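You operate a simulated robot arm through the tools that you are given. There is no shell and no other tool.

You run a simulated robot arm. Do the job below in one go: nothing can be reset, and whatever is moved stays where it is left.

TASK
Fit the stop screw, run the nest out and move the wet number pad on.
Fine: white stop screw tight in the stop hole; lift knob to UP before the nest moves; number pad on the dryer plate, print unsmeared, hood shut over it.

The check looks at the end state, three seconds after you hand in, the way a careful person would. Anything else that was tipped, shoved, dropped, spilled or broken makes it a failure.

THE ROBOT
A 7-joint arm with a two-finger parallel gripper, fixed in place. Base frame: the origin is at the foot of the arm, x ahead of it, y to its left, z up. Units: m, rad, N and s.
With the tool pointing down near the work surface it reaches from about 0.28 to 0.5 m from the base axis. Its first joint turns from -1.152 to 1.152 rad. Payload 1.57 kg.
The tool frame sits at the grasp point between the pads (the TCP): z along the fingers, y along the line on which they close. The tips reach 0.03 m beyond it. Largest opening 0.11 m; finger width 0.024, thickness 0.012; the body of the gripper, 0.048 by 0.112 m, starts 0.078 m behind the TCP.
Orientation is that of the tool frame in the base frame, as a unit quaternion [x, y, z, w]. With the fingers straight down and closing along the base's y, the tool's x points along the base's -x, its y along +y and its z along -z.

THE INTERFACE
- The arm moves only by the tool move_arm. Its argument "rows" is text: rows parted by semicolons, each of 7 numbers parted by spaces: the shift along the tool's x, y, z in m, then the turn, a rotation vector about the tool's x, y, z in rad, then the finger opening in m, from 0 to 0.11. In form: tx ty tz ax ay az grip; .... A call has 1 to 20 rows; each row shifts and turns the commanded pose from where the row before left it, along the tool's axes as they then stand. Each row takes 0.2 s and may step no farther than 0.05 m and 0.15 rad from the row before; otherwise, or with a gripper value out of range, the whole call is refused. Where a pose cannot be reached the arm comes as near as it can. A force on the tool above 60 N (or 10 N above the force at the start of the call, whichever is more), or a blocked arm, ends the call early, and 0.2 s more pass. The fingers move at their own pace (about 0.108 m/s each) and stop on an object; they squeeze with about 22 N. The grip force told is the motor's: it shows also when the fingers shut on nothing. Time passes only in rows, and 0.2 s behind the last, so rows that do not move let the fingers close. The reply holds the time, the measured pose of the TCP, the force on the tool along the base axes, the opening and the grip force, in the units named above and with some noise, with the torque about the TCP (base axes, N m) and any sound that the robot's microphone picked up.
- Cameras (640 x 400 px; columns grow to the right, rows downward): "scene" is fixed at [0.1496, -0.3883, 1.3879]; the picture's right is [0.87, -0.49, 0.00], its down [-0.35, -0.61, -0.71] and it looks along [0.35, 0.62, -0.70] (base axes); focal length 270 px, centre (320, 200). "wrist" rides on the gripper at [0.07, 0.016, -0.141] in the tool frame; the picture's right is [-0.23, 0.97, 0.00], its down [-0.86, -0.20, -0.48] and it looks along [-0.47, -0.11, 0.88] (tool axes); focal length 222 px, centre (320, 200). There is no depth. A picture from a camera that has moved, and an enlarged one, comes with that camera's place and axes in the base frame and with its lens.
- camera(camera): a new picture of that camera. The clock stands still meanwhile.
- zoom(camera, box): a new picture of the part [left, top, right, bottom] of that camera's present view, enlarged. The clock stands still meanwhile.
- finish_job(): hands the job in; it is judged then, once.

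Places have to be worked out from the pictures, the camera data and where the tool is seen. Open the gripper and draw the arm clear of the work before you hand the job in, unless the task says otherwise.

The tools are called after "Emit:" by a JSON object that holds its "op" and its "data". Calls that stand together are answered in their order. move_arm: Moves the arm, as the interface text tells. Its arguments: {"type":"object","properties":{"rows":{"type":"string"}},"required":["rows"]} The other tools are called the same way: camera (camera) takes a picture; zoom (camera, box) takes an enlarged picture of a part of a camera's view; finish_job () hands the job in.

At the start:

```text
t: 0.0
position: [0.2751, 0.2325, 1.1394]
tool_rot: [0.0, 1.0, 0.0, 0.0]
contact_force: [0.3, -0.5, -0.6]
ft_torque: [0.01, -0.03, 0.02]
grip_width: 0.11
grip_force: 0.0
```

scene: 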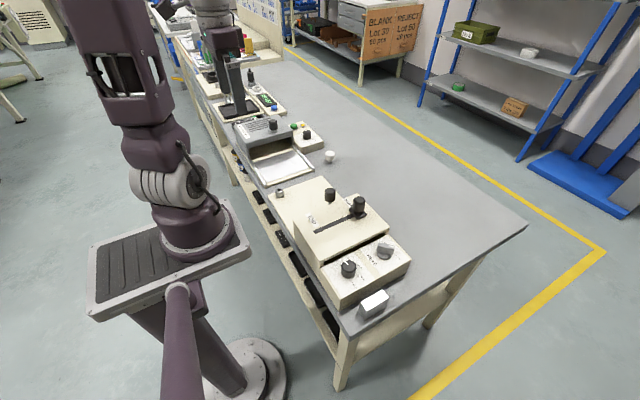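
wrist: 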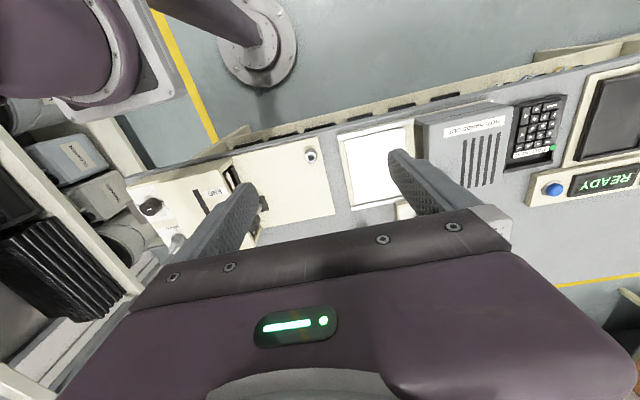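

The scene shows a bench with a box carrying a slot and knobs, a control box with lift knob, a dryer plate with hood, and a white block near the end. I zoom in on these to read labels and find parts.

Emit:
{"op": "zoom", "data": {"camera": "scene", "box": [260, 170, 420, 270]}}

Emit:
{"op": "zoom", "data": {"camera": "scene", "box": [300, 220, 430, 330]}}

Emit:
{"op": "zoom", "data": {"camera": "scene", "box": [210, 90, 350, 190]}}

Emit:
{"op": "zoom", "data": {"camera": "wrist", "box": [120, 100, 420, 270]}}

```text
4.00 times, centred on (340, 220) of scene
camera zoom: at [0.1496, -0.3883, 1.3879], right [0.87, -0.49, 0.0], down [-0.35, -0.61, -0.71], along [0.35, 0.62, -0.7], focal length 1080 px, centre (240, 120)
```

zoom: 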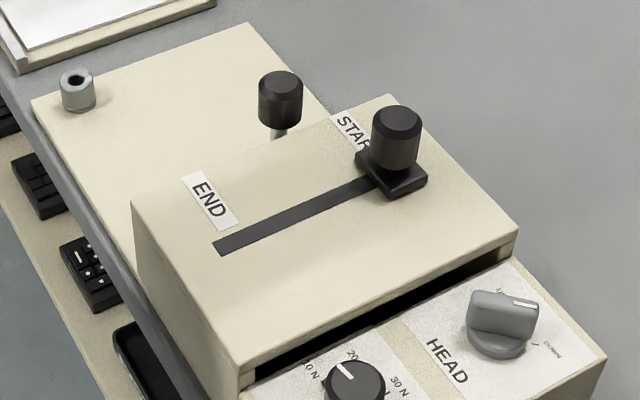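

```text
3.64 times, centred on (365, 275) of scene
camera zoom: at [0.1496, -0.3883, 1.3879], right [0.87, -0.49, 0.0], down [-0.35, -0.61, -0.71], along [0.35, 0.62, -0.7], focal length 982 px, centre (156, -73)
```

zoom: 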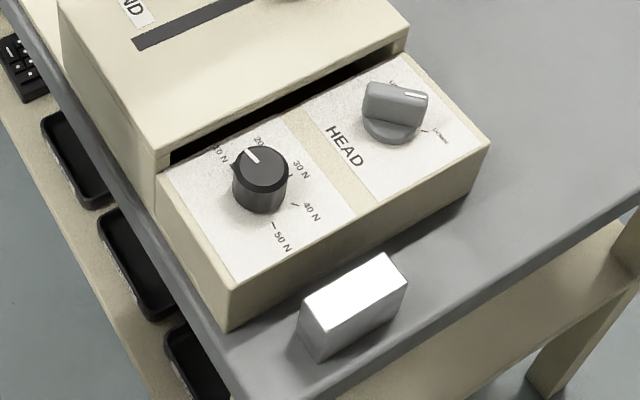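

```text
4.00 times, centred on (280, 140) of scene
camera zoom: at [0.1496, -0.3883, 1.3879], right [0.87, -0.49, 0.0], down [-0.35, -0.61, -0.71], along [0.35, 0.62, -0.7], focal length 1080 px, centre (480, 440)
```

zoom: 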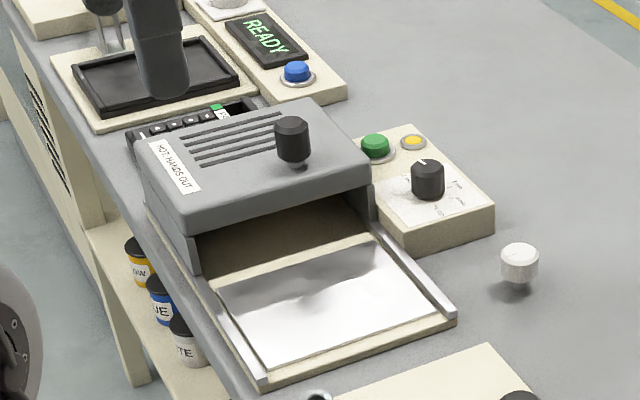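

```text
2.13 times, centred on (270, 185) of wrist
camera zoom: at [0.2044, 0.25, 1.2809], right [0.23, 0.97, 0.0], down [0.86, -0.2, 0.48], along [0.47, -0.11, -0.88], focal length 474 px, centre (427, 232)
```

zoom: 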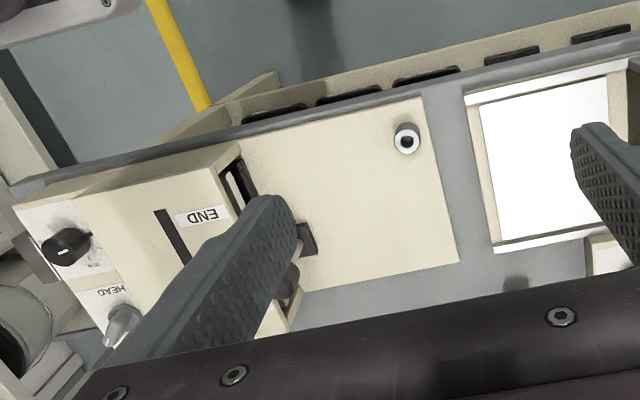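

The first estimates put the grey bushing around [0.34, 0.20, 0.837]. I zoom harder on individual details: the screw, dryer hood, control dial, HEAD knob, slider, and the nest opening.

Emit:
{"op": "zoom", "data": {"camera": "scene", "box": [310, 140, 350, 165]}}

Emit:
{"op": "zoom", "data": {"camera": "scene", "box": [365, 230, 413, 260]}}

Emit:
{"op": "zoom", "data": {"camera": "scene", "box": [285, 115, 333, 145]}}

Emit:
{"op": "zoom", "data": {"camera": "scene", "box": [300, 180, 380, 230]}}

Emit:
{"op": "zoom", "data": {"camera": "scene", "box": [230, 110, 310, 160]}}

Emit:
{"op": "zoom", "data": {"camera": "scene", "box": [265, 175, 313, 205]}}

Emit:
{"op": "zoom", "data": {"camera": "wrist", "box": [190, 140, 290, 202]}}

Emit:
{"op": "zoom", "data": {"camera": "wrist", "box": [410, 80, 640, 220]}}

```text
16.00 times, centred on (330, 152) of scene
camera zoom: at [0.1496, -0.3883, 1.3879], right [0.87, -0.49, 0.0], down [-0.35, -0.61, -0.71], along [0.35, 0.62, -0.7], focal length 4320 px, centre (160, 960)
```

zoom: 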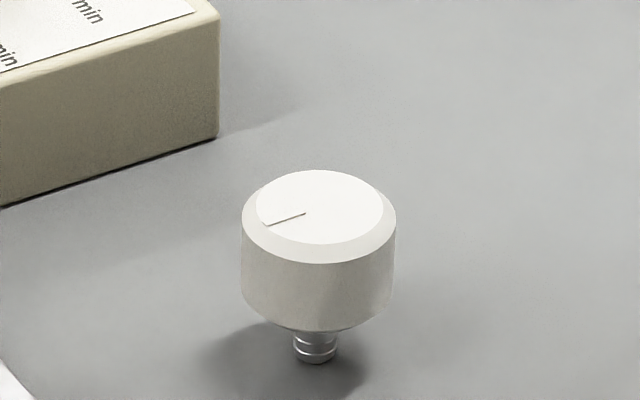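

```text
13.33 times, centred on (389, 245) of scene
camera zoom: at [0.1496, -0.3883, 1.3879], right [0.87, -0.49, 0.0], down [-0.35, -0.61, -0.71], along [0.35, 0.62, -0.7], focal length 3600 px, centre (-600, -400)
```

zoom: 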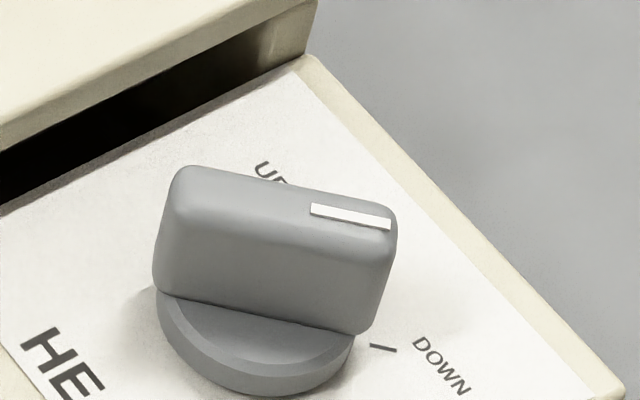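

```text
13.33 times, centred on (309, 130) of scene
camera zoom: at [0.1496, -0.3883, 1.3879], right [0.87, -0.49, 0.0], down [-0.35, -0.61, -0.71], along [0.35, 0.62, -0.7], focal length 3600 px, centre (467, 1133)
```

zoom: 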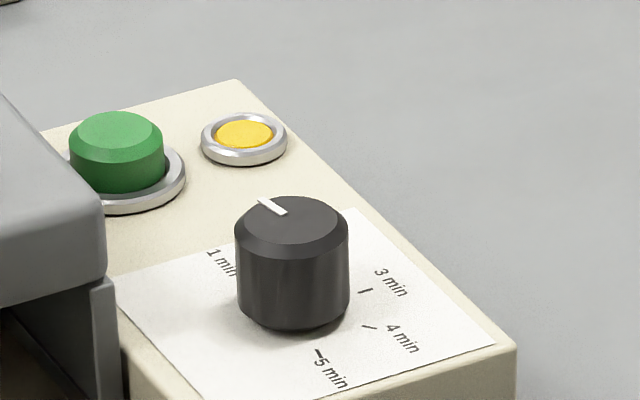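

```text
8.00 times, centred on (340, 205) of scene
camera zoom: at [0.1496, -0.3883, 1.3879], right [0.87, -0.49, 0.0], down [-0.35, -0.61, -0.71], along [0.35, 0.62, -0.7], focal length 2160 px, centre (160, 160)
```

zoom: 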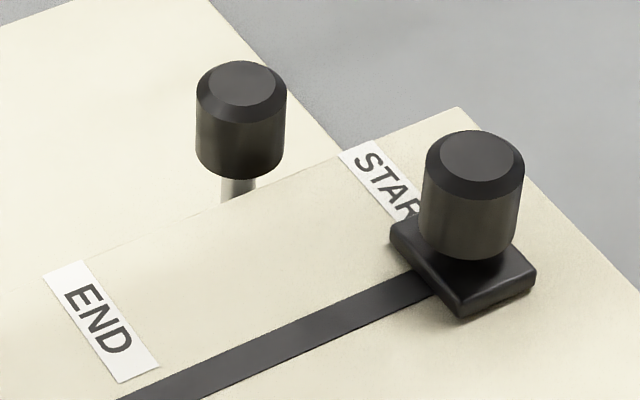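

```text
8.00 times, centred on (270, 135) of scene
camera zoom: at [0.1496, -0.3883, 1.3879], right [0.87, -0.49, 0.0], down [-0.35, -0.61, -0.71], along [0.35, 0.62, -0.7], focal length 2160 px, centre (720, 720)
```

zoom: 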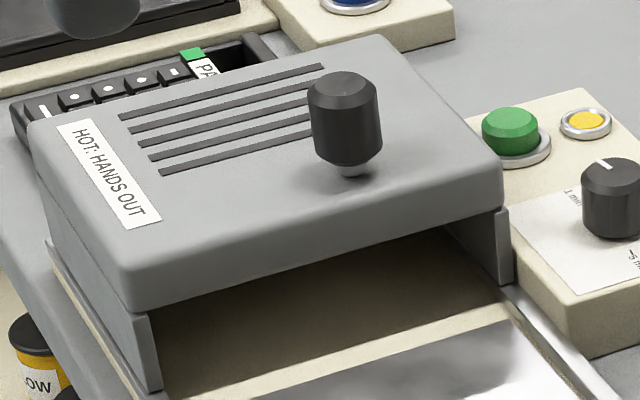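

```text
13.33 times, centred on (289, 190) of scene
camera zoom: at [0.1496, -0.3883, 1.3879], right [0.87, -0.49, 0.0], down [-0.35, -0.61, -0.71], along [0.35, 0.62, -0.7], focal length 3600 px, centre (733, 333)
```

zoom: 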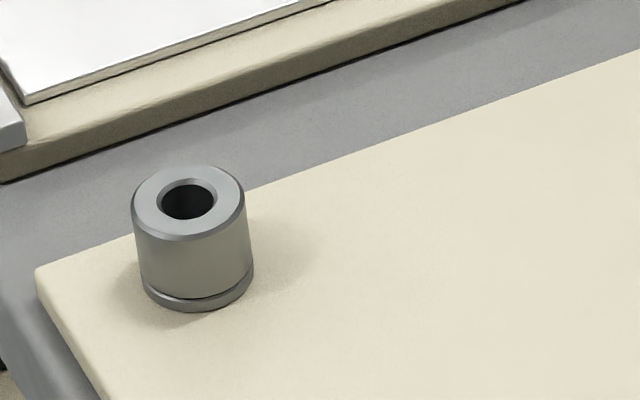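

```text
6.40 times, centred on (240, 171) of wrist
camera zoom: at [0.2044, 0.25, 1.2809], right [0.23, 0.97, 0.0], down [0.86, -0.2, 0.48], along [0.47, -0.11, -0.88], focal length 1422 px, centre (832, 386)
```

zoom: 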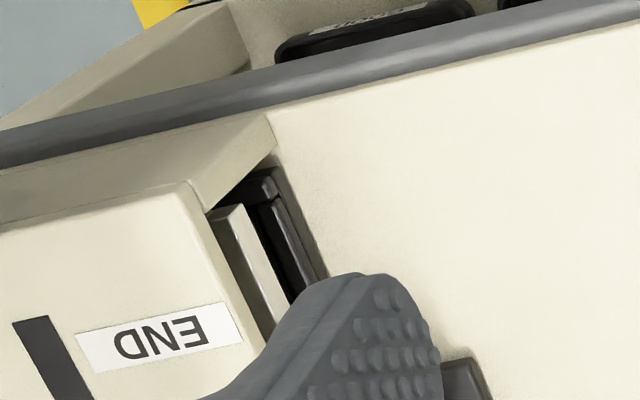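

```text
2.78 times, centred on (525, 150) of wrist
camera zoom: at [0.2044, 0.25, 1.2809], right [0.23, 0.97, 0.0], down [0.86, -0.2, 0.48], along [0.47, -0.11, -0.88], focal length 618 px, centre (-250, 339)
```

zoom: 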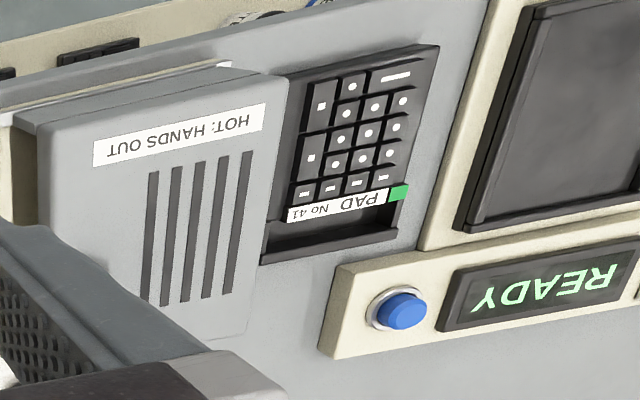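

Triangulating from the two cameras puts the table near z=0.80, the bushing near [0.34, 0.20, 0.837] and the white screw near [0.57, 0.28], which is far out. I move to a higher viewing pose over the middle of the bench to see the screw with the wrist camera and test reach.

Emit:
{"op": "move_arm", "data": {"rows": "-0.029 0.01 0.02 0 0 0 0.11; -0.029 0.01 0.02 0 0 0 0.11; -0.029 0.01 0.02 0 0 0 0.11; -0.029 0.01 0.02 0 0 0 0.11; -0.029 0.01 0.02 0 0 0 0.11"}}

Emit:
{"op": "camera", "data": {"camera": "wrist"}}

Emit:
{"op": "camera", "data": {"camera": "scene"}}

```text
t: 1.2
position: [0.4201, 0.2819, 1.0396]
tool_rot: [0.0, 1.0, 0.0, 0.001]
contact_force: [0.6, 0.0, 0.1]
ft_torque: [0.05, 0.04, 0.0]
grip_width: 0.11
grip_force: 0.0
```

```text
taken
camera wrist: at [0.3508, 0.299, 1.1818], right [0.23, 0.97, 0.0], down [0.85, -0.2, 0.48], along [0.47, -0.11, -0.88], focal length 222 px, centre (320, 200)
```

wrist: 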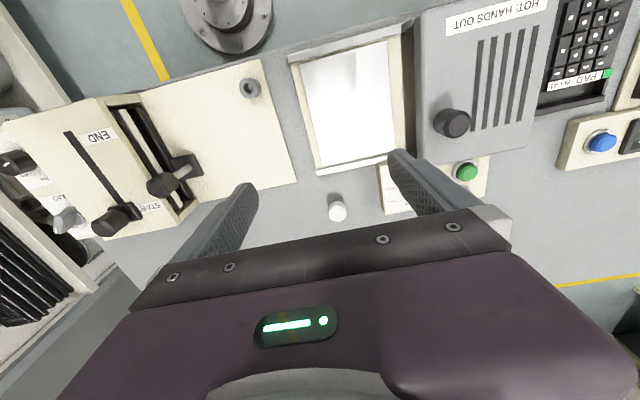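

```text
taken
```

scene: 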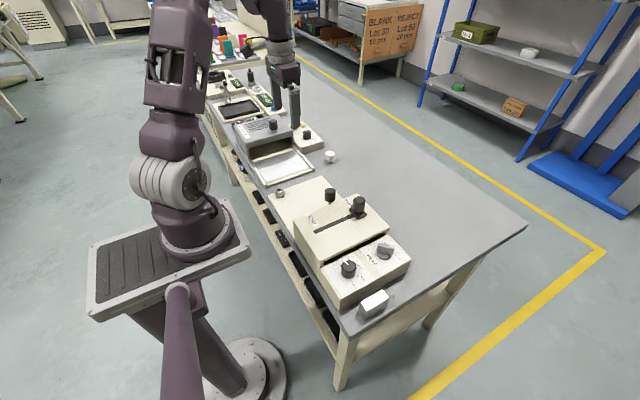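

The wrist view confirms the screw at roughly [0.565, 0.284] on the table, standing on its stud. I test how far the arm reaches with the tool vertical by moving outward at height.

Emit:
{"op": "move_arm", "data": {"rows": "-0.04 0 0 0 0 0 0.11; -0.04 0 0 0 0 0 0.11; -0.04 0 0 0 0 0 0.11; -0.02 0 0 0 0 0 0.11"}}

Emit:
{"op": "zoom", "data": {"camera": "wrist", "box": [160, 60, 480, 260]}}

```text
t: 2.2
position: [0.56, 0.2817, 1.0382]
tool_rot: [0.0, 1.0, 0.0, -0.001]
contact_force: [0.1, 0.4, -0.3]
ft_torque: [-0.01, -0.01, -0.03]
grip_width: 0.11
grip_force: 0.1
```

```text
2.00 times, centred on (320, 160) of wrist
camera zoom: at [0.4895, 0.2989, 1.1804], right [0.23, 0.97, 0.0], down [0.86, -0.2, 0.48], along [0.47, -0.11, -0.88], focal length 444 px, centre (320, 280)
```

zoom: 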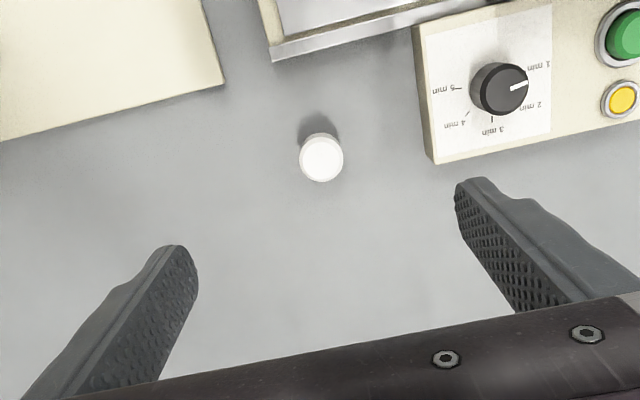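

The arm reached [0.56, 0.28] at z=1.04; the screw head resolves to about [0.567, 0.282], head top near z=0.841. I narrow the fingers to 0.075 and descend in stages over it, checking reach.

Emit:
{"op": "move_arm", "data": {"rows": "-0.007 0.0005 0.03 0 0 0 0.075; 0 0 0.035 0 0 0 0.075; 0 0 0.035 0 0 0 0.075; 0 0 0 0 0 0 0.075"}}

Emit:
{"op": "camera", "data": {"camera": "wrist"}}

Emit:
{"op": "camera", "data": {"camera": "scene"}}

```text
t: 3.2
position: [0.5661, 0.2837, 0.9402]
tool_rot: [0.0, 1.0, -0.001, 0.0]
contact_force: [-0.6, 0.4, 0.0]
ft_torque: [0.02, 0.0, -0.03]
grip_width: 0.075
grip_force: 0.1
```

```text
taken
camera wrist: at [0.4958, 0.3013, 1.0817], right [0.23, 0.97, 0.0], down [0.86, -0.2, 0.48], along [0.47, -0.11, -0.88], focal length 222 px, centre (320, 200)
```

wrist: 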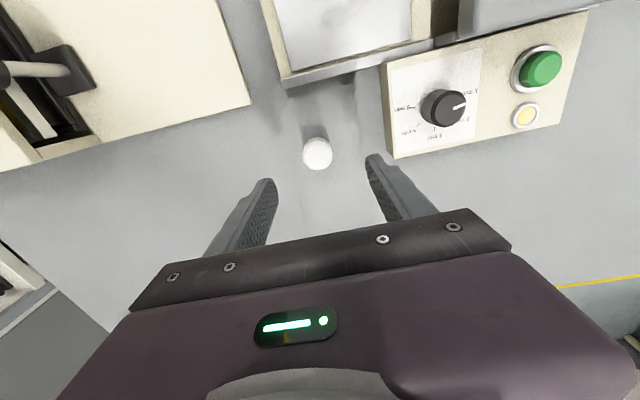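

```text
taken
```

scene: 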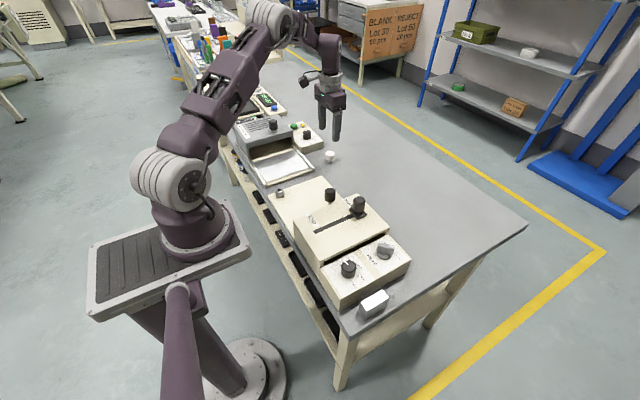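

The screw stays consistent at [0.566, 0.2817] across views. I descend to grasp height around the head, fingers still open.

Emit:
{"op": "move_arm", "data": {"rows": "0.001 -0.0013 0.035 0 0 0 0.075; 0 0 0.035 0 0 0 0.075; 0 0 0.02 0 0 0 0.075; 0 0 0 0 0 0 0.075"}}

Emit:
{"op": "camera", "data": {"camera": "wrist"}}

Emit:
{"op": "zoom", "data": {"camera": "scene", "box": [290, 110, 370, 160]}}

```text
t: 4.2
position: [0.5657, 0.2832, 0.8483]
tool_rot: [0.0, 1.0, 0.0, 0.0]
contact_force: [0.0, 0.6, -0.3]
ft_torque: [0.0, 0.01, 0.01]
grip_width: 0.0747
grip_force: 0.2
```

```text
taken
camera wrist: at [0.4962, 0.3, 0.9905], right [0.23, 0.97, 0.0], down [0.85, -0.2, 0.48], along [0.47, -0.11, -0.88], focal length 222 px, centre (320, 200)
```

wrist: 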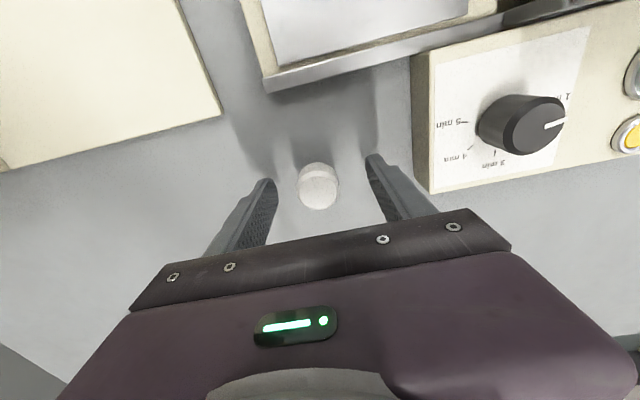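

```text
8.00 times, centred on (330, 135) of scene
camera zoom: at [0.1496, -0.3883, 1.3879], right [0.87, -0.49, 0.0], down [-0.35, -0.61, -0.71], along [0.35, 0.62, -0.7], focal length 2160 px, centre (240, 720)
```

zoom: 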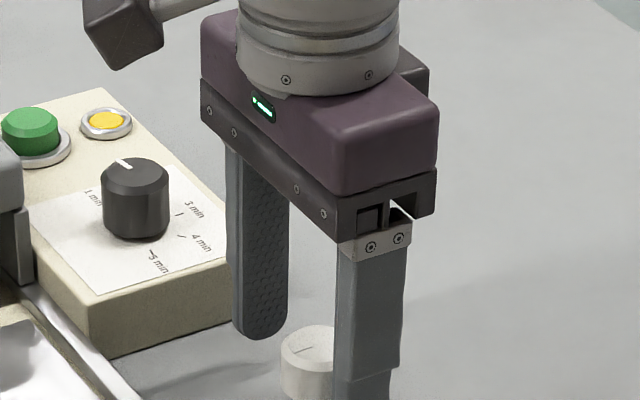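

The head is centred between the fingers. I go down to z≈0.835 and close gently with waiting rows.

Emit:
{"op": "move_arm", "data": {"rows": "0.0 -0.0005 0.013 0 0 0 0.075; 0 0 0 0 0 0 0.075; 0 0 0 0 0 0 0.05; 0 0 0 0 0 0 0.03; 0 0 0 0 0 0 0.02; 0 0 0 0 0 0 0.02; 0 0 0 0 0 0 0.02"}}

Emit:
{"op": "camera", "data": {"camera": "wrist"}}

Emit:
{"op": "zoom", "data": {"camera": "scene", "box": [290, 120, 370, 170]}}

```text
t: 5.8
position: [0.5657, 0.2836, 0.8356]
tool_rot: [0.0, 1.0, 0.0, -0.001]
contact_force: [0.1, -0.3, -0.2]
ft_torque: [0.03, -0.04, -0.01]
grip_width: 0.0332
grip_force: 22.2
```

```text
taken
camera wrist: at [0.4961, 0.2992, 0.9775], right [0.23, 0.97, 0.0], down [0.86, -0.2, 0.48], along [0.47, -0.11, -0.88], focal length 222 px, centre (320, 200)
```

wrist: 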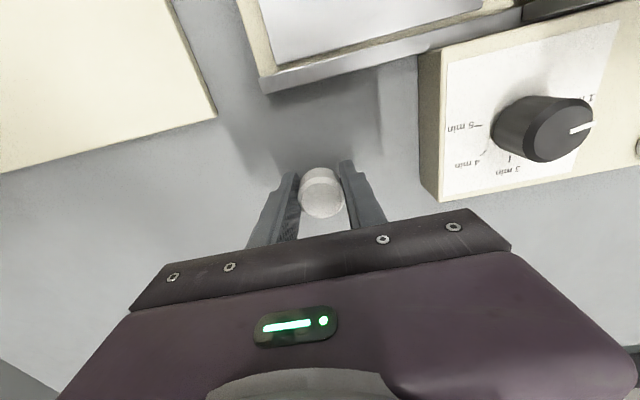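

```text
8.00 times, centred on (330, 145) of scene
camera zoom: at [0.1496, -0.3883, 1.3879], right [0.87, -0.49, 0.0], down [-0.35, -0.61, -0.71], along [0.35, 0.62, -0.7], focal length 2160 px, centre (240, 640)
```

zoom: 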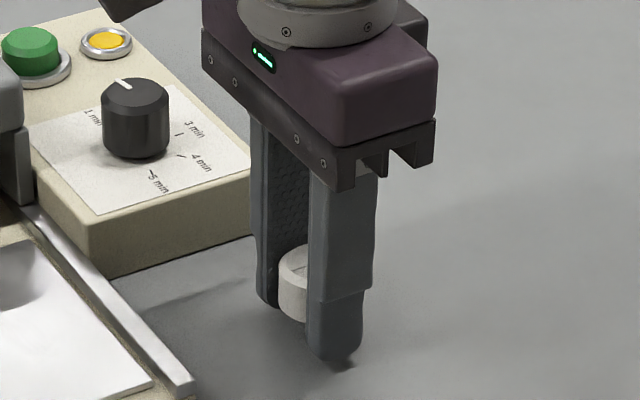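

The screw is held (opening 0.033, 22 N) and centred in the pads. I lift it to about z=0.955 and carry it over toward the bushing.

Emit:
{"op": "move_arm", "data": {"rows": "0 0 -0.02 0 0 0 0.02; 0 0 -0.035 0 0 0 0.02; 0 0 -0.035 0 0 0 0.02; 0 0 -0.03 0 0 0 0.02; 0.02825 -0.0102 0 0 0 0 0.02; 0.02825 -0.0102 0 0 0 0 0.02; 0.02825 -0.0102 0 0 0 0 0.02; 0.02825 -0.0102 0 0 0 0 0.02; 0.02825 -0.0102 0 0 0 0 0.02; 0.02825 -0.0102 0 0 0 0 0.02; 0.02825 -0.0102 0 0 0 0 0.02; 0.02825 -0.0102 0 0 0 0 0.02; 0 0 0 0 0 0 0.02"}}

Emit:
{"op": "zoom", "data": {"camera": "wrist", "box": [160, 60, 480, 260]}}

Emit:
{"op": "zoom", "data": {"camera": "scene", "box": [240, 120, 336, 180]}}

```text
t: 8.6
position: [0.3383, 0.2007, 0.9565]
tool_rot: [0.001, 1.0, 0.0, 0.001]
contact_force: [0.0, 0.3, 0.5]
ft_torque: [0.01, -0.02, 0.01]
grip_width: 0.0325
grip_force: 22.6
```

```text
2.00 times, centred on (320, 160) of wrist
camera zoom: at [0.2684, 0.2175, 1.0978], right [0.23, 0.97, 0.0], down [0.85, -0.2, 0.48], along [0.47, -0.11, -0.88], focal length 444 px, centre (320, 280)
```

zoom: 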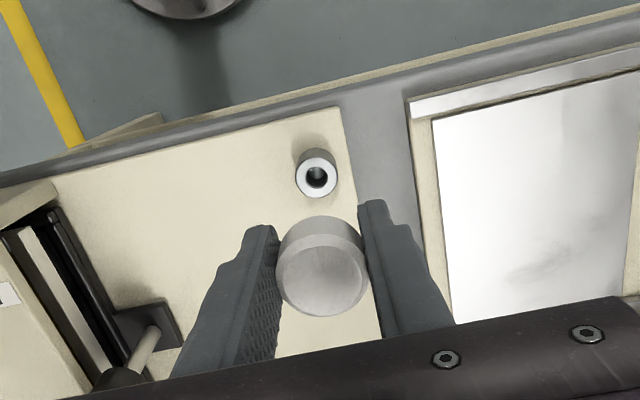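

```text
6.67 times, centred on (288, 150) of scene
camera zoom: at [0.1496, -0.3883, 1.3879], right [0.87, -0.49, 0.0], down [-0.35, -0.61, -0.71], along [0.35, 0.62, -0.7], focal length 1800 px, centre (533, 533)
```

zoom: 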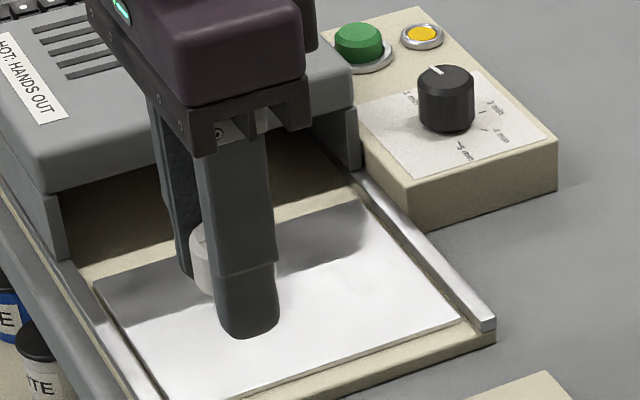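

The bushing sits almost exactly below the TCP (about +0.5 mm in x, −2 mm in y). I rotate the tool counter-clockwise about 1.5 rad, so the scene camera can see the screw between the fingers and I have clockwise range for tightening.

Emit:
{"op": "move_arm", "data": {"rows": "0 0 0 0 0 -0.15 0.02; 0 0 0 0 0 -0.15 0.02; 0 0 0 0 0 -0.15 0.02; 0 0 0 0 0 -0.15 0.02; 0 0 0 0 0 -0.15 0.02; 0 0 0 0 0 -0.15 0.02; 0 0 0 0 0 -0.15 0.02; 0 0 0 0 0 -0.15 0.02; 0 0 0 0 0 -0.15 0.02; 0 0 0 0 0 -0.15 0.02; 0 0 0 0 0 0 0.02"}}

Emit:
{"op": "zoom", "data": {"camera": "wrist", "box": [160, 60, 480, 260]}}

Emit:
{"op": "zoom", "data": {"camera": "scene", "box": [240, 130, 336, 190]}}

```text
t: 11.0
position: [0.341, 0.2005, 0.9565]
tool_rot: [-0.683, 0.731, 0.001, 0.0]
contact_force: [0.2, 0.6, -0.3]
ft_torque: [0.03, -0.01, -0.01]
grip_width: 0.0327
grip_force: 22.1
```

```text
2.00 times, centred on (320, 160) of wrist
camera zoom: at [0.3188, 0.1325, 1.0978], right [-0.96, 0.29, 0.0], down [0.26, 0.84, 0.48], along [0.14, 0.46, -0.88], focal length 444 px, centre (320, 280)
```

zoom: 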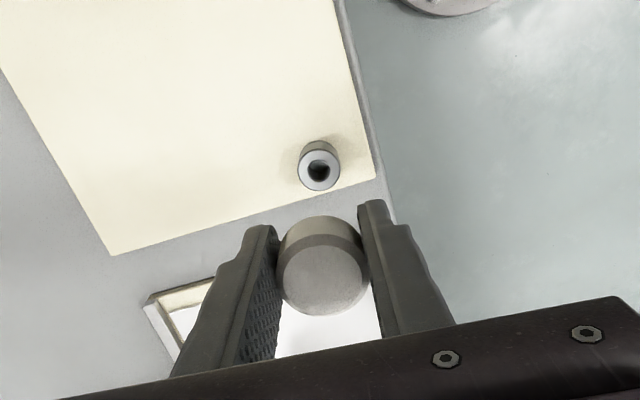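

```text
6.67 times, centred on (288, 160) of scene
camera zoom: at [0.1496, -0.3883, 1.3879], right [0.87, -0.49, 0.0], down [-0.35, -0.61, -0.71], along [0.35, 0.62, -0.7], focal length 1800 px, centre (533, 467)
```

zoom: 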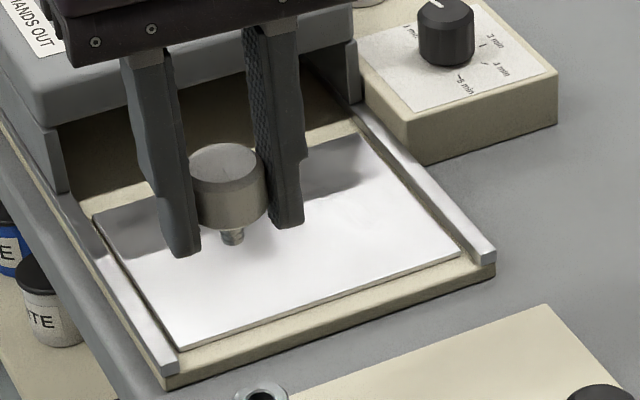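

The scene shows the screw upright with its stud below, seemingly a few mm off toward +y relative to the TCP. I shift about 5 mm toward −y and lower to just above the bushing for a direct comparison.

Emit:
{"op": "move_arm", "data": {"rows": "0.005 0 0.03 0 0 0 0.02; 0 0 0.03 0 0 0 0.02; 0 0 0.01 0 0 0 0.02; 0 0 0 0 0 0 0.02"}}

Emit:
{"op": "zoom", "data": {"camera": "wrist", "box": [240, 130, 400, 230]}}

Emit:
{"op": "zoom", "data": {"camera": "scene", "box": [255, 170, 303, 200]}}

```text
t: 12.0
position: [0.3412, 0.1958, 0.8854]
tool_rot: [-0.682, 0.732, 0.001, 0.0]
contact_force: [0.8, -0.1, 0.0]
ft_torque: [-0.02, -0.02, 0.02]
grip_width: 0.0329
grip_force: 21.7
```

```text
4.00 times, centred on (320, 180) of wrist
camera zoom: at [0.3187, 0.1272, 1.0272], right [-0.96, 0.3, 0.0], down [0.26, 0.84, 0.48], along [0.14, 0.46, -0.88], focal length 888 px, centre (320, 280)
```

zoom: 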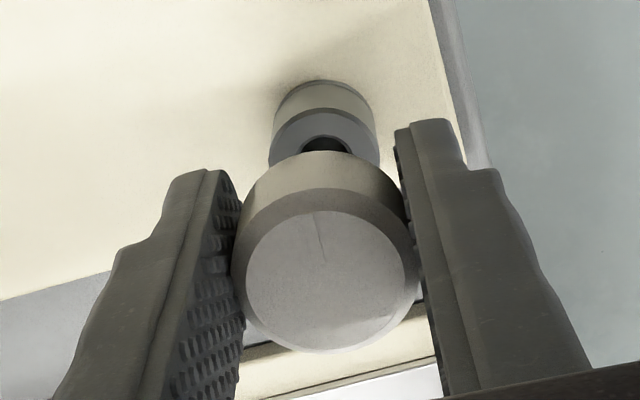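

```text
13.33 times, centred on (279, 185) of scene
camera zoom: at [0.1496, -0.3883, 1.3879], right [0.87, -0.49, 0.0], down [-0.35, -0.61, -0.71], along [0.35, 0.62, -0.7], focal length 3600 px, centre (867, 400)
```

zoom: 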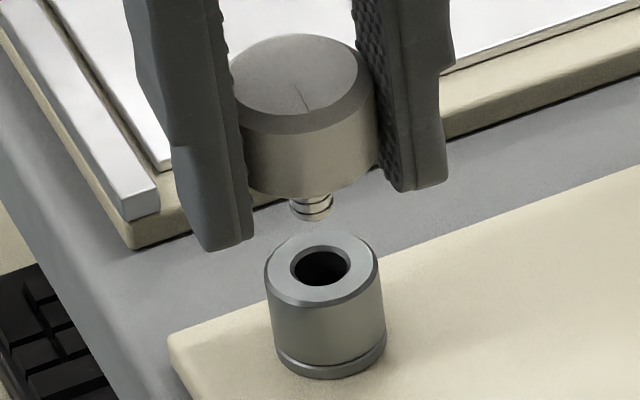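

The stud is laterally aligned with the hole to within 1 mm; depth-wise about 1–2 mm of −y correction seems needed. I shift slightly and lower another 9 mm, then compare again.

Emit:
{"op": "move_arm", "data": {"rows": "0.0013 0.0003 0.004 0 0 0 0.02; 0 0 0.005 0 0 0 0.02; 0 0 0 0 0 0 0.02"}}

Emit:
{"op": "zoom", "data": {"camera": "wrist", "box": [240, 130, 400, 230]}}

Emit:
{"op": "zoom", "data": {"camera": "scene", "box": [263, 178, 295, 198]}}

```text
t: 12.8
position: [0.3403, 0.1942, 0.8765]
tool_rot: [-0.681, 0.732, 0.0, -0.001]
contact_force: [-0.3, 0.4, -0.2]
ft_torque: [0.01, -0.04, 0.0]
grip_width: 0.0326
grip_force: 22.1
```

```text
4.00 times, centred on (320, 180) of wrist
camera zoom: at [0.3181, 0.1264, 1.0185], right [-0.96, 0.3, 0.0], down [0.26, 0.84, 0.48], along [0.14, 0.46, -0.88], focal length 888 px, centre (320, 280)
```

zoom: 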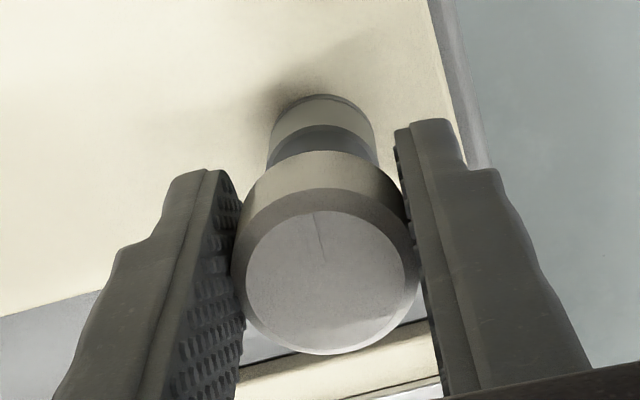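

```text
16.00 times, centred on (279, 188) of scene
camera zoom: at [0.1496, -0.3883, 1.3879], right [0.87, -0.49, 0.0], down [-0.35, -0.61, -0.71], along [0.35, 0.62, -0.7], focal length 4320 px, centre (976, 392)
```

zoom: 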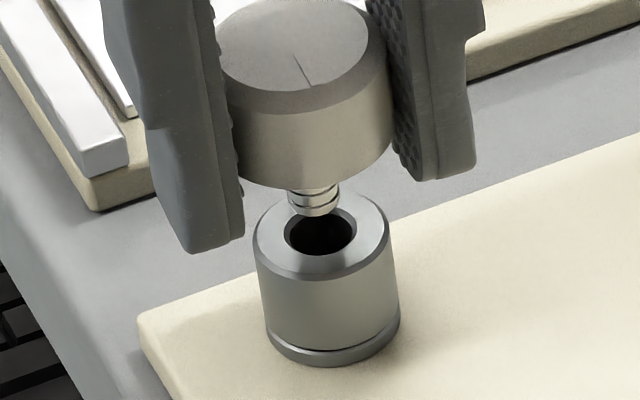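

Stud and hole now line up within about 1 mm. I nudge 0.8 mm toward −y and lower slowly, watching force for contact.

Emit:
{"op": "move_arm", "data": {"rows": "0.0008 0 0.002 0 0 0 0.02; 0 0 0.002 0 0 0 0.02; 0 0 0.002 0 0 0 0.02; 0 0 0 0 0 0 0.02"}}

Emit:
{"op": "zoom", "data": {"camera": "scene", "box": [263, 178, 295, 198]}}

```text
t: 13.8
position: [0.3377, 0.1938, 0.8708]
tool_rot: [-0.681, 0.732, 0.0, 0.0]
contact_force: [1.2, -0.2, -0.2]
ft_torque: [-0.01, -0.04, -0.02]
grip_width: 0.0329
grip_force: 21.9
```

```text
16.00 times, centred on (279, 188) of scene
camera zoom: at [0.1496, -0.3883, 1.3879], right [0.87, -0.49, 0.0], down [-0.35, -0.61, -0.71], along [0.35, 0.62, -0.7], focal length 4320 px, centre (976, 392)
```

zoom: 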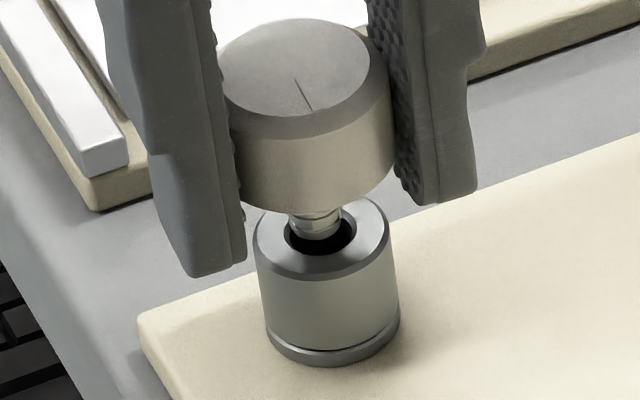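

No contact yet and the stud tip is visually over the hole; I add a half-millimetre correction in +x and lower 2 mm more.

Emit:
{"op": "move_arm", "data": {"rows": "0.0003 -0.0005 0.001 0 0 0 0.02; 0 0 0.001 0 0 0 0.02; 0 0 0 0 0 0 0.02"}}

Emit:
{"op": "zoom", "data": {"camera": "scene", "box": [263, 178, 295, 198]}}

```text
t: 14.6
position: [0.3383, 0.1926, 0.8694]
tool_rot: [-0.681, 0.732, 0.0, 0.0]
contact_force: [0.7, 0.4, 0.3]
ft_torque: [0.0, -0.02, -0.02]
grip_width: 0.033
grip_force: 21.7
```

```text
16.00 times, centred on (279, 188) of scene
camera zoom: at [0.1496, -0.3883, 1.3879], right [0.87, -0.49, 0.0], down [-0.35, -0.61, -0.71], along [0.35, 0.62, -0.7], focal length 4320 px, centre (976, 392)
```

zoom: 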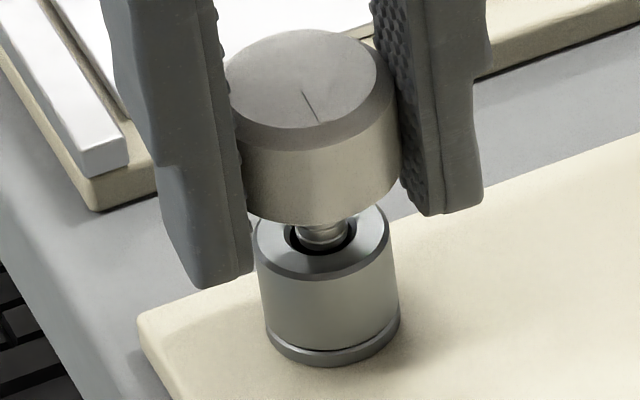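

The stud tip now looks concentric with the hole. I lower 2 mm further, watching for contact force.

Emit:
{"op": "move_arm", "data": {"rows": "0 0 0.001 0 0 0 0.02; 0 0 0.001 0 0 0 0.02; 0 0 0.001 0 0 0 0.02; 0 0 0 0 0 0 0.02"}}

Emit:
{"op": "zoom", "data": {"camera": "scene", "box": [263, 178, 295, 198]}}

```text
t: 15.6
position: [0.3393, 0.1933, 0.8671]
tool_rot: [-0.682, 0.732, 0.0, 0.0]
contact_force: [0.4, 1.0, -0.1]
ft_torque: [0.02, 0.01, 0.02]
grip_width: 0.0327
grip_force: 22.1
```

```text
16.00 times, centred on (279, 188) of scene
camera zoom: at [0.1496, -0.3882, 1.3879], right [0.87, -0.49, 0.0], down [-0.35, -0.61, -0.71], along [0.35, 0.62, -0.7], focal length 4320 px, centre (976, 392)
```

zoom: 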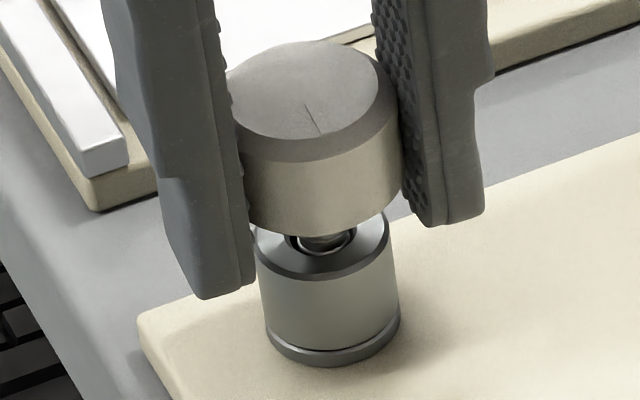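

Still no force; the stud appears about 1 mm to the right in the hole. I nudge back 0.6 mm and go down 3 mm.

Emit:
{"op": "move_arm", "data": {"rows": "-0.0002 0.0006 0.001 0 0 0 0.02; 0 0 0.001 0 0 0 0.02; 0 0 0.001 0 0 0 0.02; 0 0 0 0 0 0 0.02"}}

Emit:
{"op": "zoom", "data": {"camera": "scene", "box": [263, 178, 295, 198]}}

```text
t: 16.6
position: [0.3394, 0.1927, 0.8639]
tool_rot: [-0.681, 0.732, 0.0, 0.0]
contact_force: [-0.4, 0.3, -1.4]
ft_torque: [-0.01, -0.02, 0.01]
grip_width: 0.0328
grip_force: 21.8
```

```text
16.00 times, centred on (279, 188) of scene
camera zoom: at [0.1496, -0.3883, 1.3879], right [0.87, -0.49, 0.0], down [-0.35, -0.61, -0.71], along [0.35, 0.62, -0.7], focal length 4320 px, centre (976, 392)
```

zoom: 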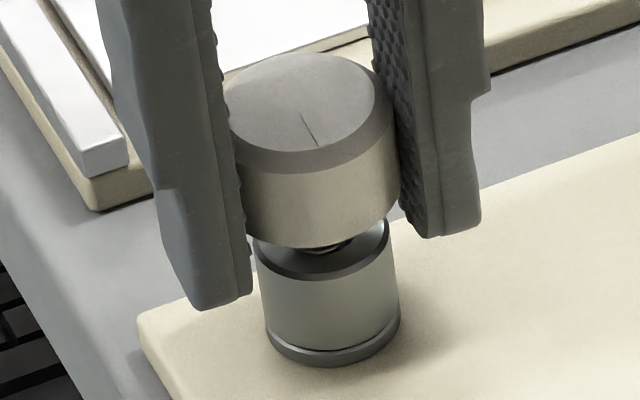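

The stud is now entering the hole with barely any force. I continue down 3 mm in small steps to find where the thread begins.

Emit:
{"op": "move_arm", "data": {"rows": "0 0 0.001 0 0 0 0.02; 0 0 0.001 0 0 0 0.02; 0 0 0.001 0 0 0 0.02; 0 0 0 0 0 0 0.02"}}

Emit:
{"op": "zoom", "data": {"camera": "scene", "box": [263, 178, 295, 198]}}

```text
t: 17.6
position: [0.3398, 0.1935, 0.861]
tool_rot: [-0.682, 0.732, 0.0, 0.001]
contact_force: [0.9, 2.2, -1.3]
ft_torque: [0.08, -0.09, -0.03]
grip_width: 0.033
grip_force: 21.7
```

```text
16.00 times, centred on (279, 188) of scene
camera zoom: at [0.1497, -0.3882, 1.3879], right [0.87, -0.49, 0.0], down [-0.35, -0.61, -0.71], along [0.35, 0.62, -0.7], focal length 4320 px, centre (976, 392)
```

zoom: 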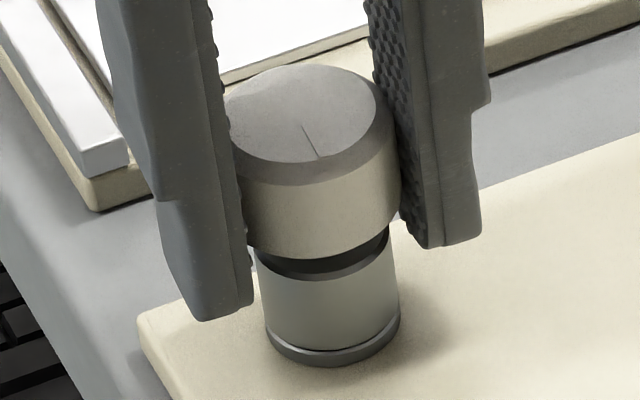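

The stud is in the hole with a slight +y reaction, so I ease 0.5 mm toward +y and continue down in small steps.

Emit:
{"op": "move_arm", "data": {"rows": "-0.0006 0 0.001 0 0 0 0.02; 0 0 0.001 0 0 0 0.02; 0 0 0 0 0 0 0.02"}}

```text
t: 18.4
position: [0.3396, 0.1943, 0.8597]
tool_rot: [-0.681, 0.732, 0.0, 0.002]
contact_force: [3.3, 9.1, 14.2]
ft_torque: [-0.11, 0.16, 0.0]
grip_width: 0.0326
grip_force: 21.8
```

Contact now: 14 N upward, 9 N toward +y at z=0.8597. I back off 1 mm, and look at the situation before turning.

Emit:
{"op": "move_arm", "data": {"rows": "-0.0005 0 -0.001 0 0 0 0.02; 0 0 0 0 0 0 0.02"}}

Emit:
{"op": "zoom", "data": {"camera": "scene", "box": [263, 178, 295, 198]}}

Emit:
{"op": "zoom", "data": {"camera": "wrist", "box": [240, 130, 400, 230]}}

```text
t: 19.0
position: [0.3397, 0.1938, 0.8592]
tool_rot: [-0.681, 0.732, 0.001, 0.002]
contact_force: [7.8, 9.8, 1.3]
ft_torque: [0.19, -0.11, -0.03]
grip_width: 0.0327
grip_force: 21.7
```

```text
16.00 times, centred on (279, 188) of scene
camera zoom: at [0.1498, -0.388, 1.388], right [0.87, -0.49, 0.0], down [-0.35, -0.61, -0.71], along [0.35, 0.62, -0.7], focal length 4320 px, centre (976, 392)
```

zoom: 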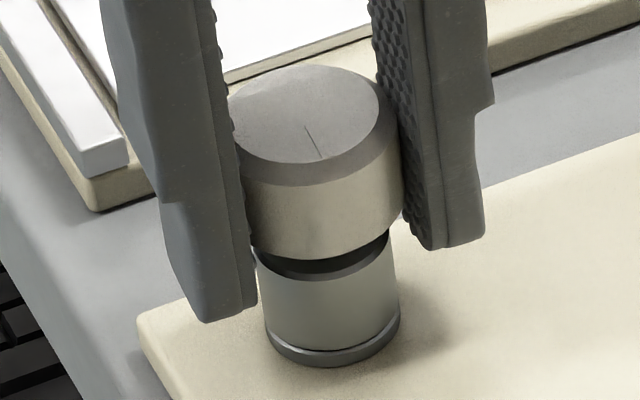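

```text
4.00 times, centred on (320, 180) of wrist
camera zoom: at [0.3181, 0.126, 1.0011], right [-0.96, 0.3, 0.0], down [0.26, 0.84, 0.48], along [0.14, 0.46, -0.88], focal length 888 px, centre (320, 280)
```

zoom: 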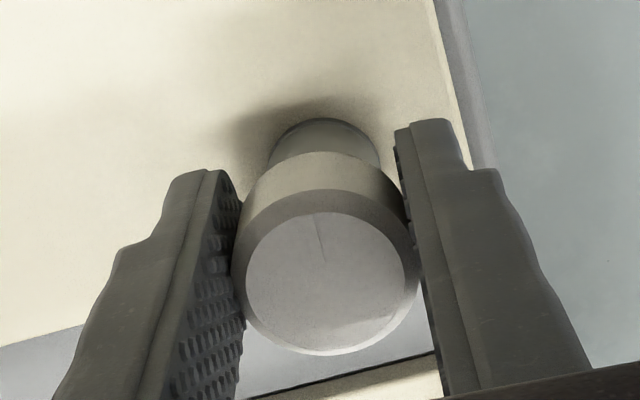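

Lateral reaction of about +8 N x, +10 N y suggests the hole is holding the stud slightly off my axis. I ease the tool 0.8 mm in +x and +y to relieve it and re-read.

Emit:
{"op": "move_arm", "data": {"rows": "-0.00085 -0.00074 0 0 0 0 0.02; 0 0 0 0 0 0 0.02"}}

```text
t: 19.6
position: [0.3402, 0.1931, 0.8589]
tool_rot: [-0.681, 0.732, 0.0, -0.001]
contact_force: [3.6, 3.5, 1.2]
ft_torque: [0.22, -0.17, -0.03]
grip_width: 0.0328
grip_force: 21.7
```

Reaction fell to about 4 N each. I ease a bit more and start turning clockwise by 0.6 rad to see how the thread responds.

Emit:
{"op": "move_arm", "data": {"rows": "-0.0005 -0.0004 0 0 0 0 0.02; 0 0 0 0 0 0.1 0.02; 0 0 0 0 0 0.15 0.02; 0 0 0 0 0 0.15 0.02; 0 0 0 0 0 0.15 0.02; 0 0 0 0 0 0 0.02"}}

Emit:
{"op": "zoom", "data": {"camera": "scene", "box": [263, 178, 295, 198]}}

```text
t: 21.0
position: [0.3382, 0.1959, 0.8593]
tool_rot: [-0.458, 0.889, 0.0, -0.002]
contact_force: [-24.5, 3.7, -0.7]
ft_torque: [-0.32, 0.27, 0.09]
grip_width: 0.0335
grip_force: 22.0
```

```text
16.00 times, centred on (279, 188) of scene
camera zoom: at [0.1491, -0.3882, 1.388], right [0.87, -0.49, 0.0], down [-0.35, -0.61, -0.71], along [0.35, 0.62, -0.7], focal length 4320 px, centre (976, 392)
```

zoom: 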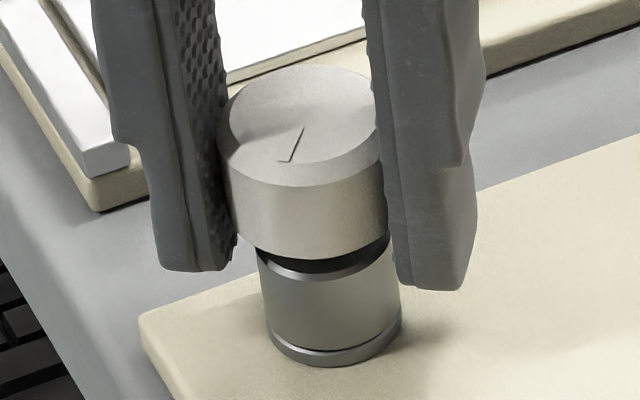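

The screw turns with the gripper, but a −24 N x reaction shows it is gripped slightly off the TCP axis. I open to 0.05 to release, turn on to near yaw 0 with the fingers clear, and re-read the pose for a centred regrip.

Emit:
{"op": "move_arm", "data": {"rows": "0 0 0 0 0 0 0.05; 0 0 0 0 0 0 0.05; 0 0 0 0 0 0 0.05"}}

Emit:
{"op": "zoom", "data": {"camera": "scene", "box": [263, 178, 295, 198]}}

Emit:
{"op": "zoom", "data": {"camera": "wrist", "box": [240, 130, 400, 230]}}

```text
t: 21.8
position: [0.3404, 0.1949, 0.8584]
tool_rot: [-0.457, 0.889, 0.0, 0.0]
contact_force: [-0.7, -0.3, 1.3]
ft_torque: [0.04, -0.01, -0.01]
grip_width: 0.05
grip_force: 0.1
```

```text
16.00 times, centred on (279, 188) of scene
camera zoom: at [0.1496, -0.3883, 1.3879], right [0.87, -0.49, 0.0], down [-0.35, -0.61, -0.71], along [0.35, 0.62, -0.7], focal length 4320 px, centre (976, 392)
```

zoom: 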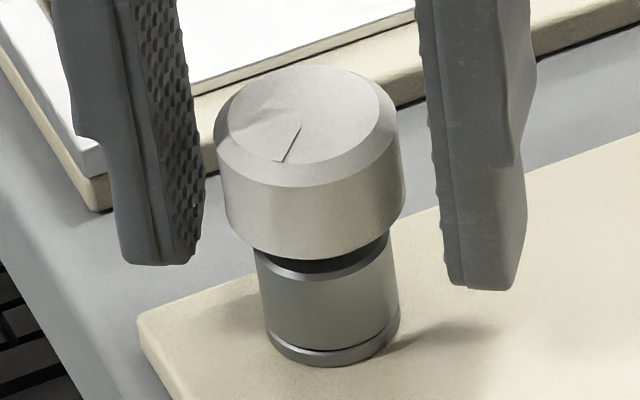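

```text
4.00 times, centred on (320, 180) of wrist
camera zoom: at [0.286, 0.1488, 1.0012], right [-0.66, 0.75, 0.0], down [0.66, 0.58, 0.48], along [0.36, 0.32, -0.88], focal length 888 px, centre (320, 280)
```

zoom: 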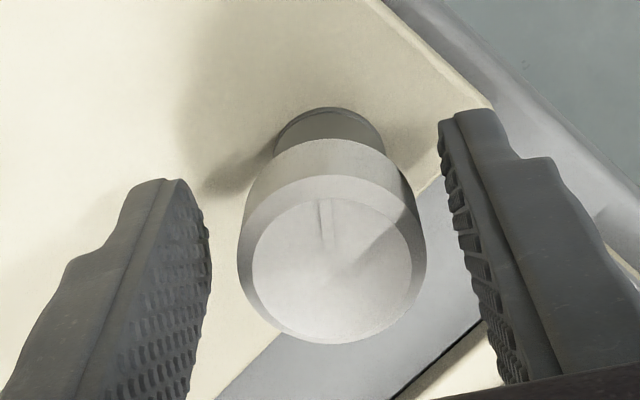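

The screw stands upright in the bushing on its own and sits about 2 mm toward tool +y from the TCP. I recentre by that amount, close again and check the reaction before turning further.

Emit:
{"op": "move_arm", "data": {"rows": "0.0002 0.0021 0 0 0 0 0.05; 0 0 0 0 0 0 0.03; 0 0 0 0 0 0 0.02; 0 0 0 0 0 0 0.02; 0 0 0 0 0 0 0.02"}}

Emit:
{"op": "zoom", "data": {"camera": "wrist", "box": [240, 130, 400, 230]}}

```text
t: 23.0
position: [0.3389, 0.1952, 0.8584]
tool_rot: [-0.457, 0.889, 0.0, 0.0]
contact_force: [9.9, -5.1, 0.3]
ft_torque: [-0.02, -0.08, -0.05]
grip_width: 0.033
grip_force: 21.8
```

```text
4.00 times, centred on (320, 180) of wrist
camera zoom: at [0.2845, 0.1497, 1.001], right [-0.66, 0.75, 0.0], down [0.66, 0.58, 0.48], along [0.36, 0.32, -0.88], focal length 888 px, centre (320, 280)
```

zoom: 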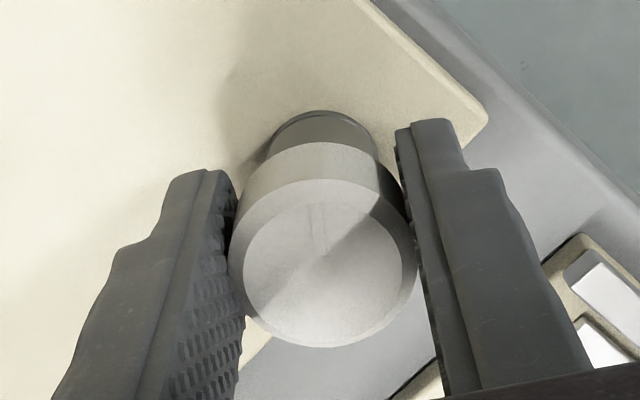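

The reaction is about 11 N along tool −y, so I ease back 1 mm, then turn clockwise 0.6 rad and read again.

Emit:
{"op": "move_arm", "data": {"rows": "0 -0.0011 0 0 0 0 0.02; 0 0 0 0 0 0 0.02; 0 0 0 0 0 0.1 0.02; 0 0 0 0 0 0.1 0.02; 0 0 0 0 0 0.1 0.02; 0 0 0 0 0 0 0.02"}}

```text
t: 24.4
position: [0.3384, 0.1968, 0.8588]
tool_rot: [-0.32, 0.947, 0.001, 0.0]
contact_force: [-8.2, 18.6, -0.4]
ft_torque: [0.06, 0.1, 0.07]
grip_width: 0.0331
grip_force: 21.7
```

Turning again builds about +20 N along tool y, so the screw must sit off the TCP along tool −x. I open the fingers and measure the head's offset in the wrist view at this yaw.

Emit:
{"op": "move_arm", "data": {"rows": "0 0 0 0 0 0 0.05; 0 0 0 0 0 0 0.05; 0 0 0 0 0 0 0.05"}}

Emit:
{"op": "zoom", "data": {"camera": "wrist", "box": [240, 130, 400, 230]}}

Emit:
{"op": "zoom", "data": {"camera": "scene", "box": [263, 178, 295, 198]}}

```text
t: 25.2
position: [0.3394, 0.1952, 0.8597]
tool_rot: [-0.318, 0.948, 0.0, 0.0]
contact_force: [-0.7, 0.4, 0.3]
ft_torque: [0.01, 0.01, -0.03]
grip_width: 0.05
grip_force: 0.1
```

```text
4.00 times, centred on (320, 180) of wrist
camera zoom: at [0.2731, 0.1665, 1.0011], right [-0.41, 0.91, 0.0], down [0.8, 0.36, 0.48], along [0.44, 0.19, -0.88], focal length 888 px, centre (320, 280)
```

zoom: 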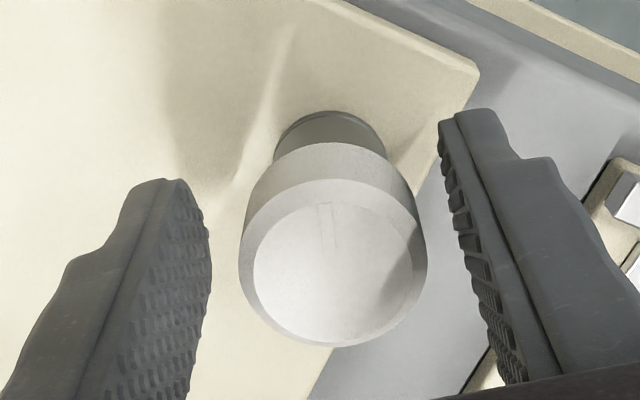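

```text
16.00 times, centred on (279, 188) of scene
camera zoom: at [0.1496, -0.3883, 1.3879], right [0.87, -0.49, 0.0], down [-0.35, -0.61, -0.71], along [0.35, 0.62, -0.7], focal length 4320 px, centre (976, 392)
```

zoom: 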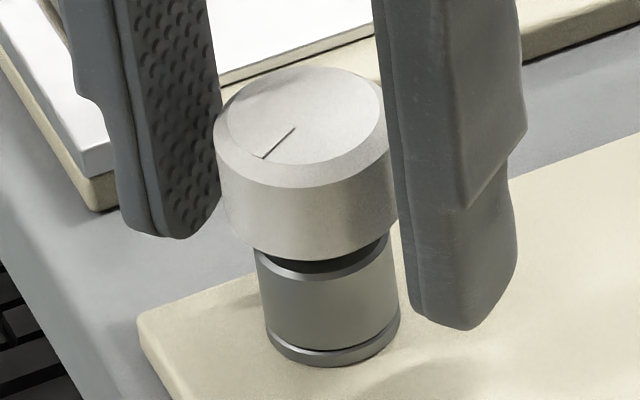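

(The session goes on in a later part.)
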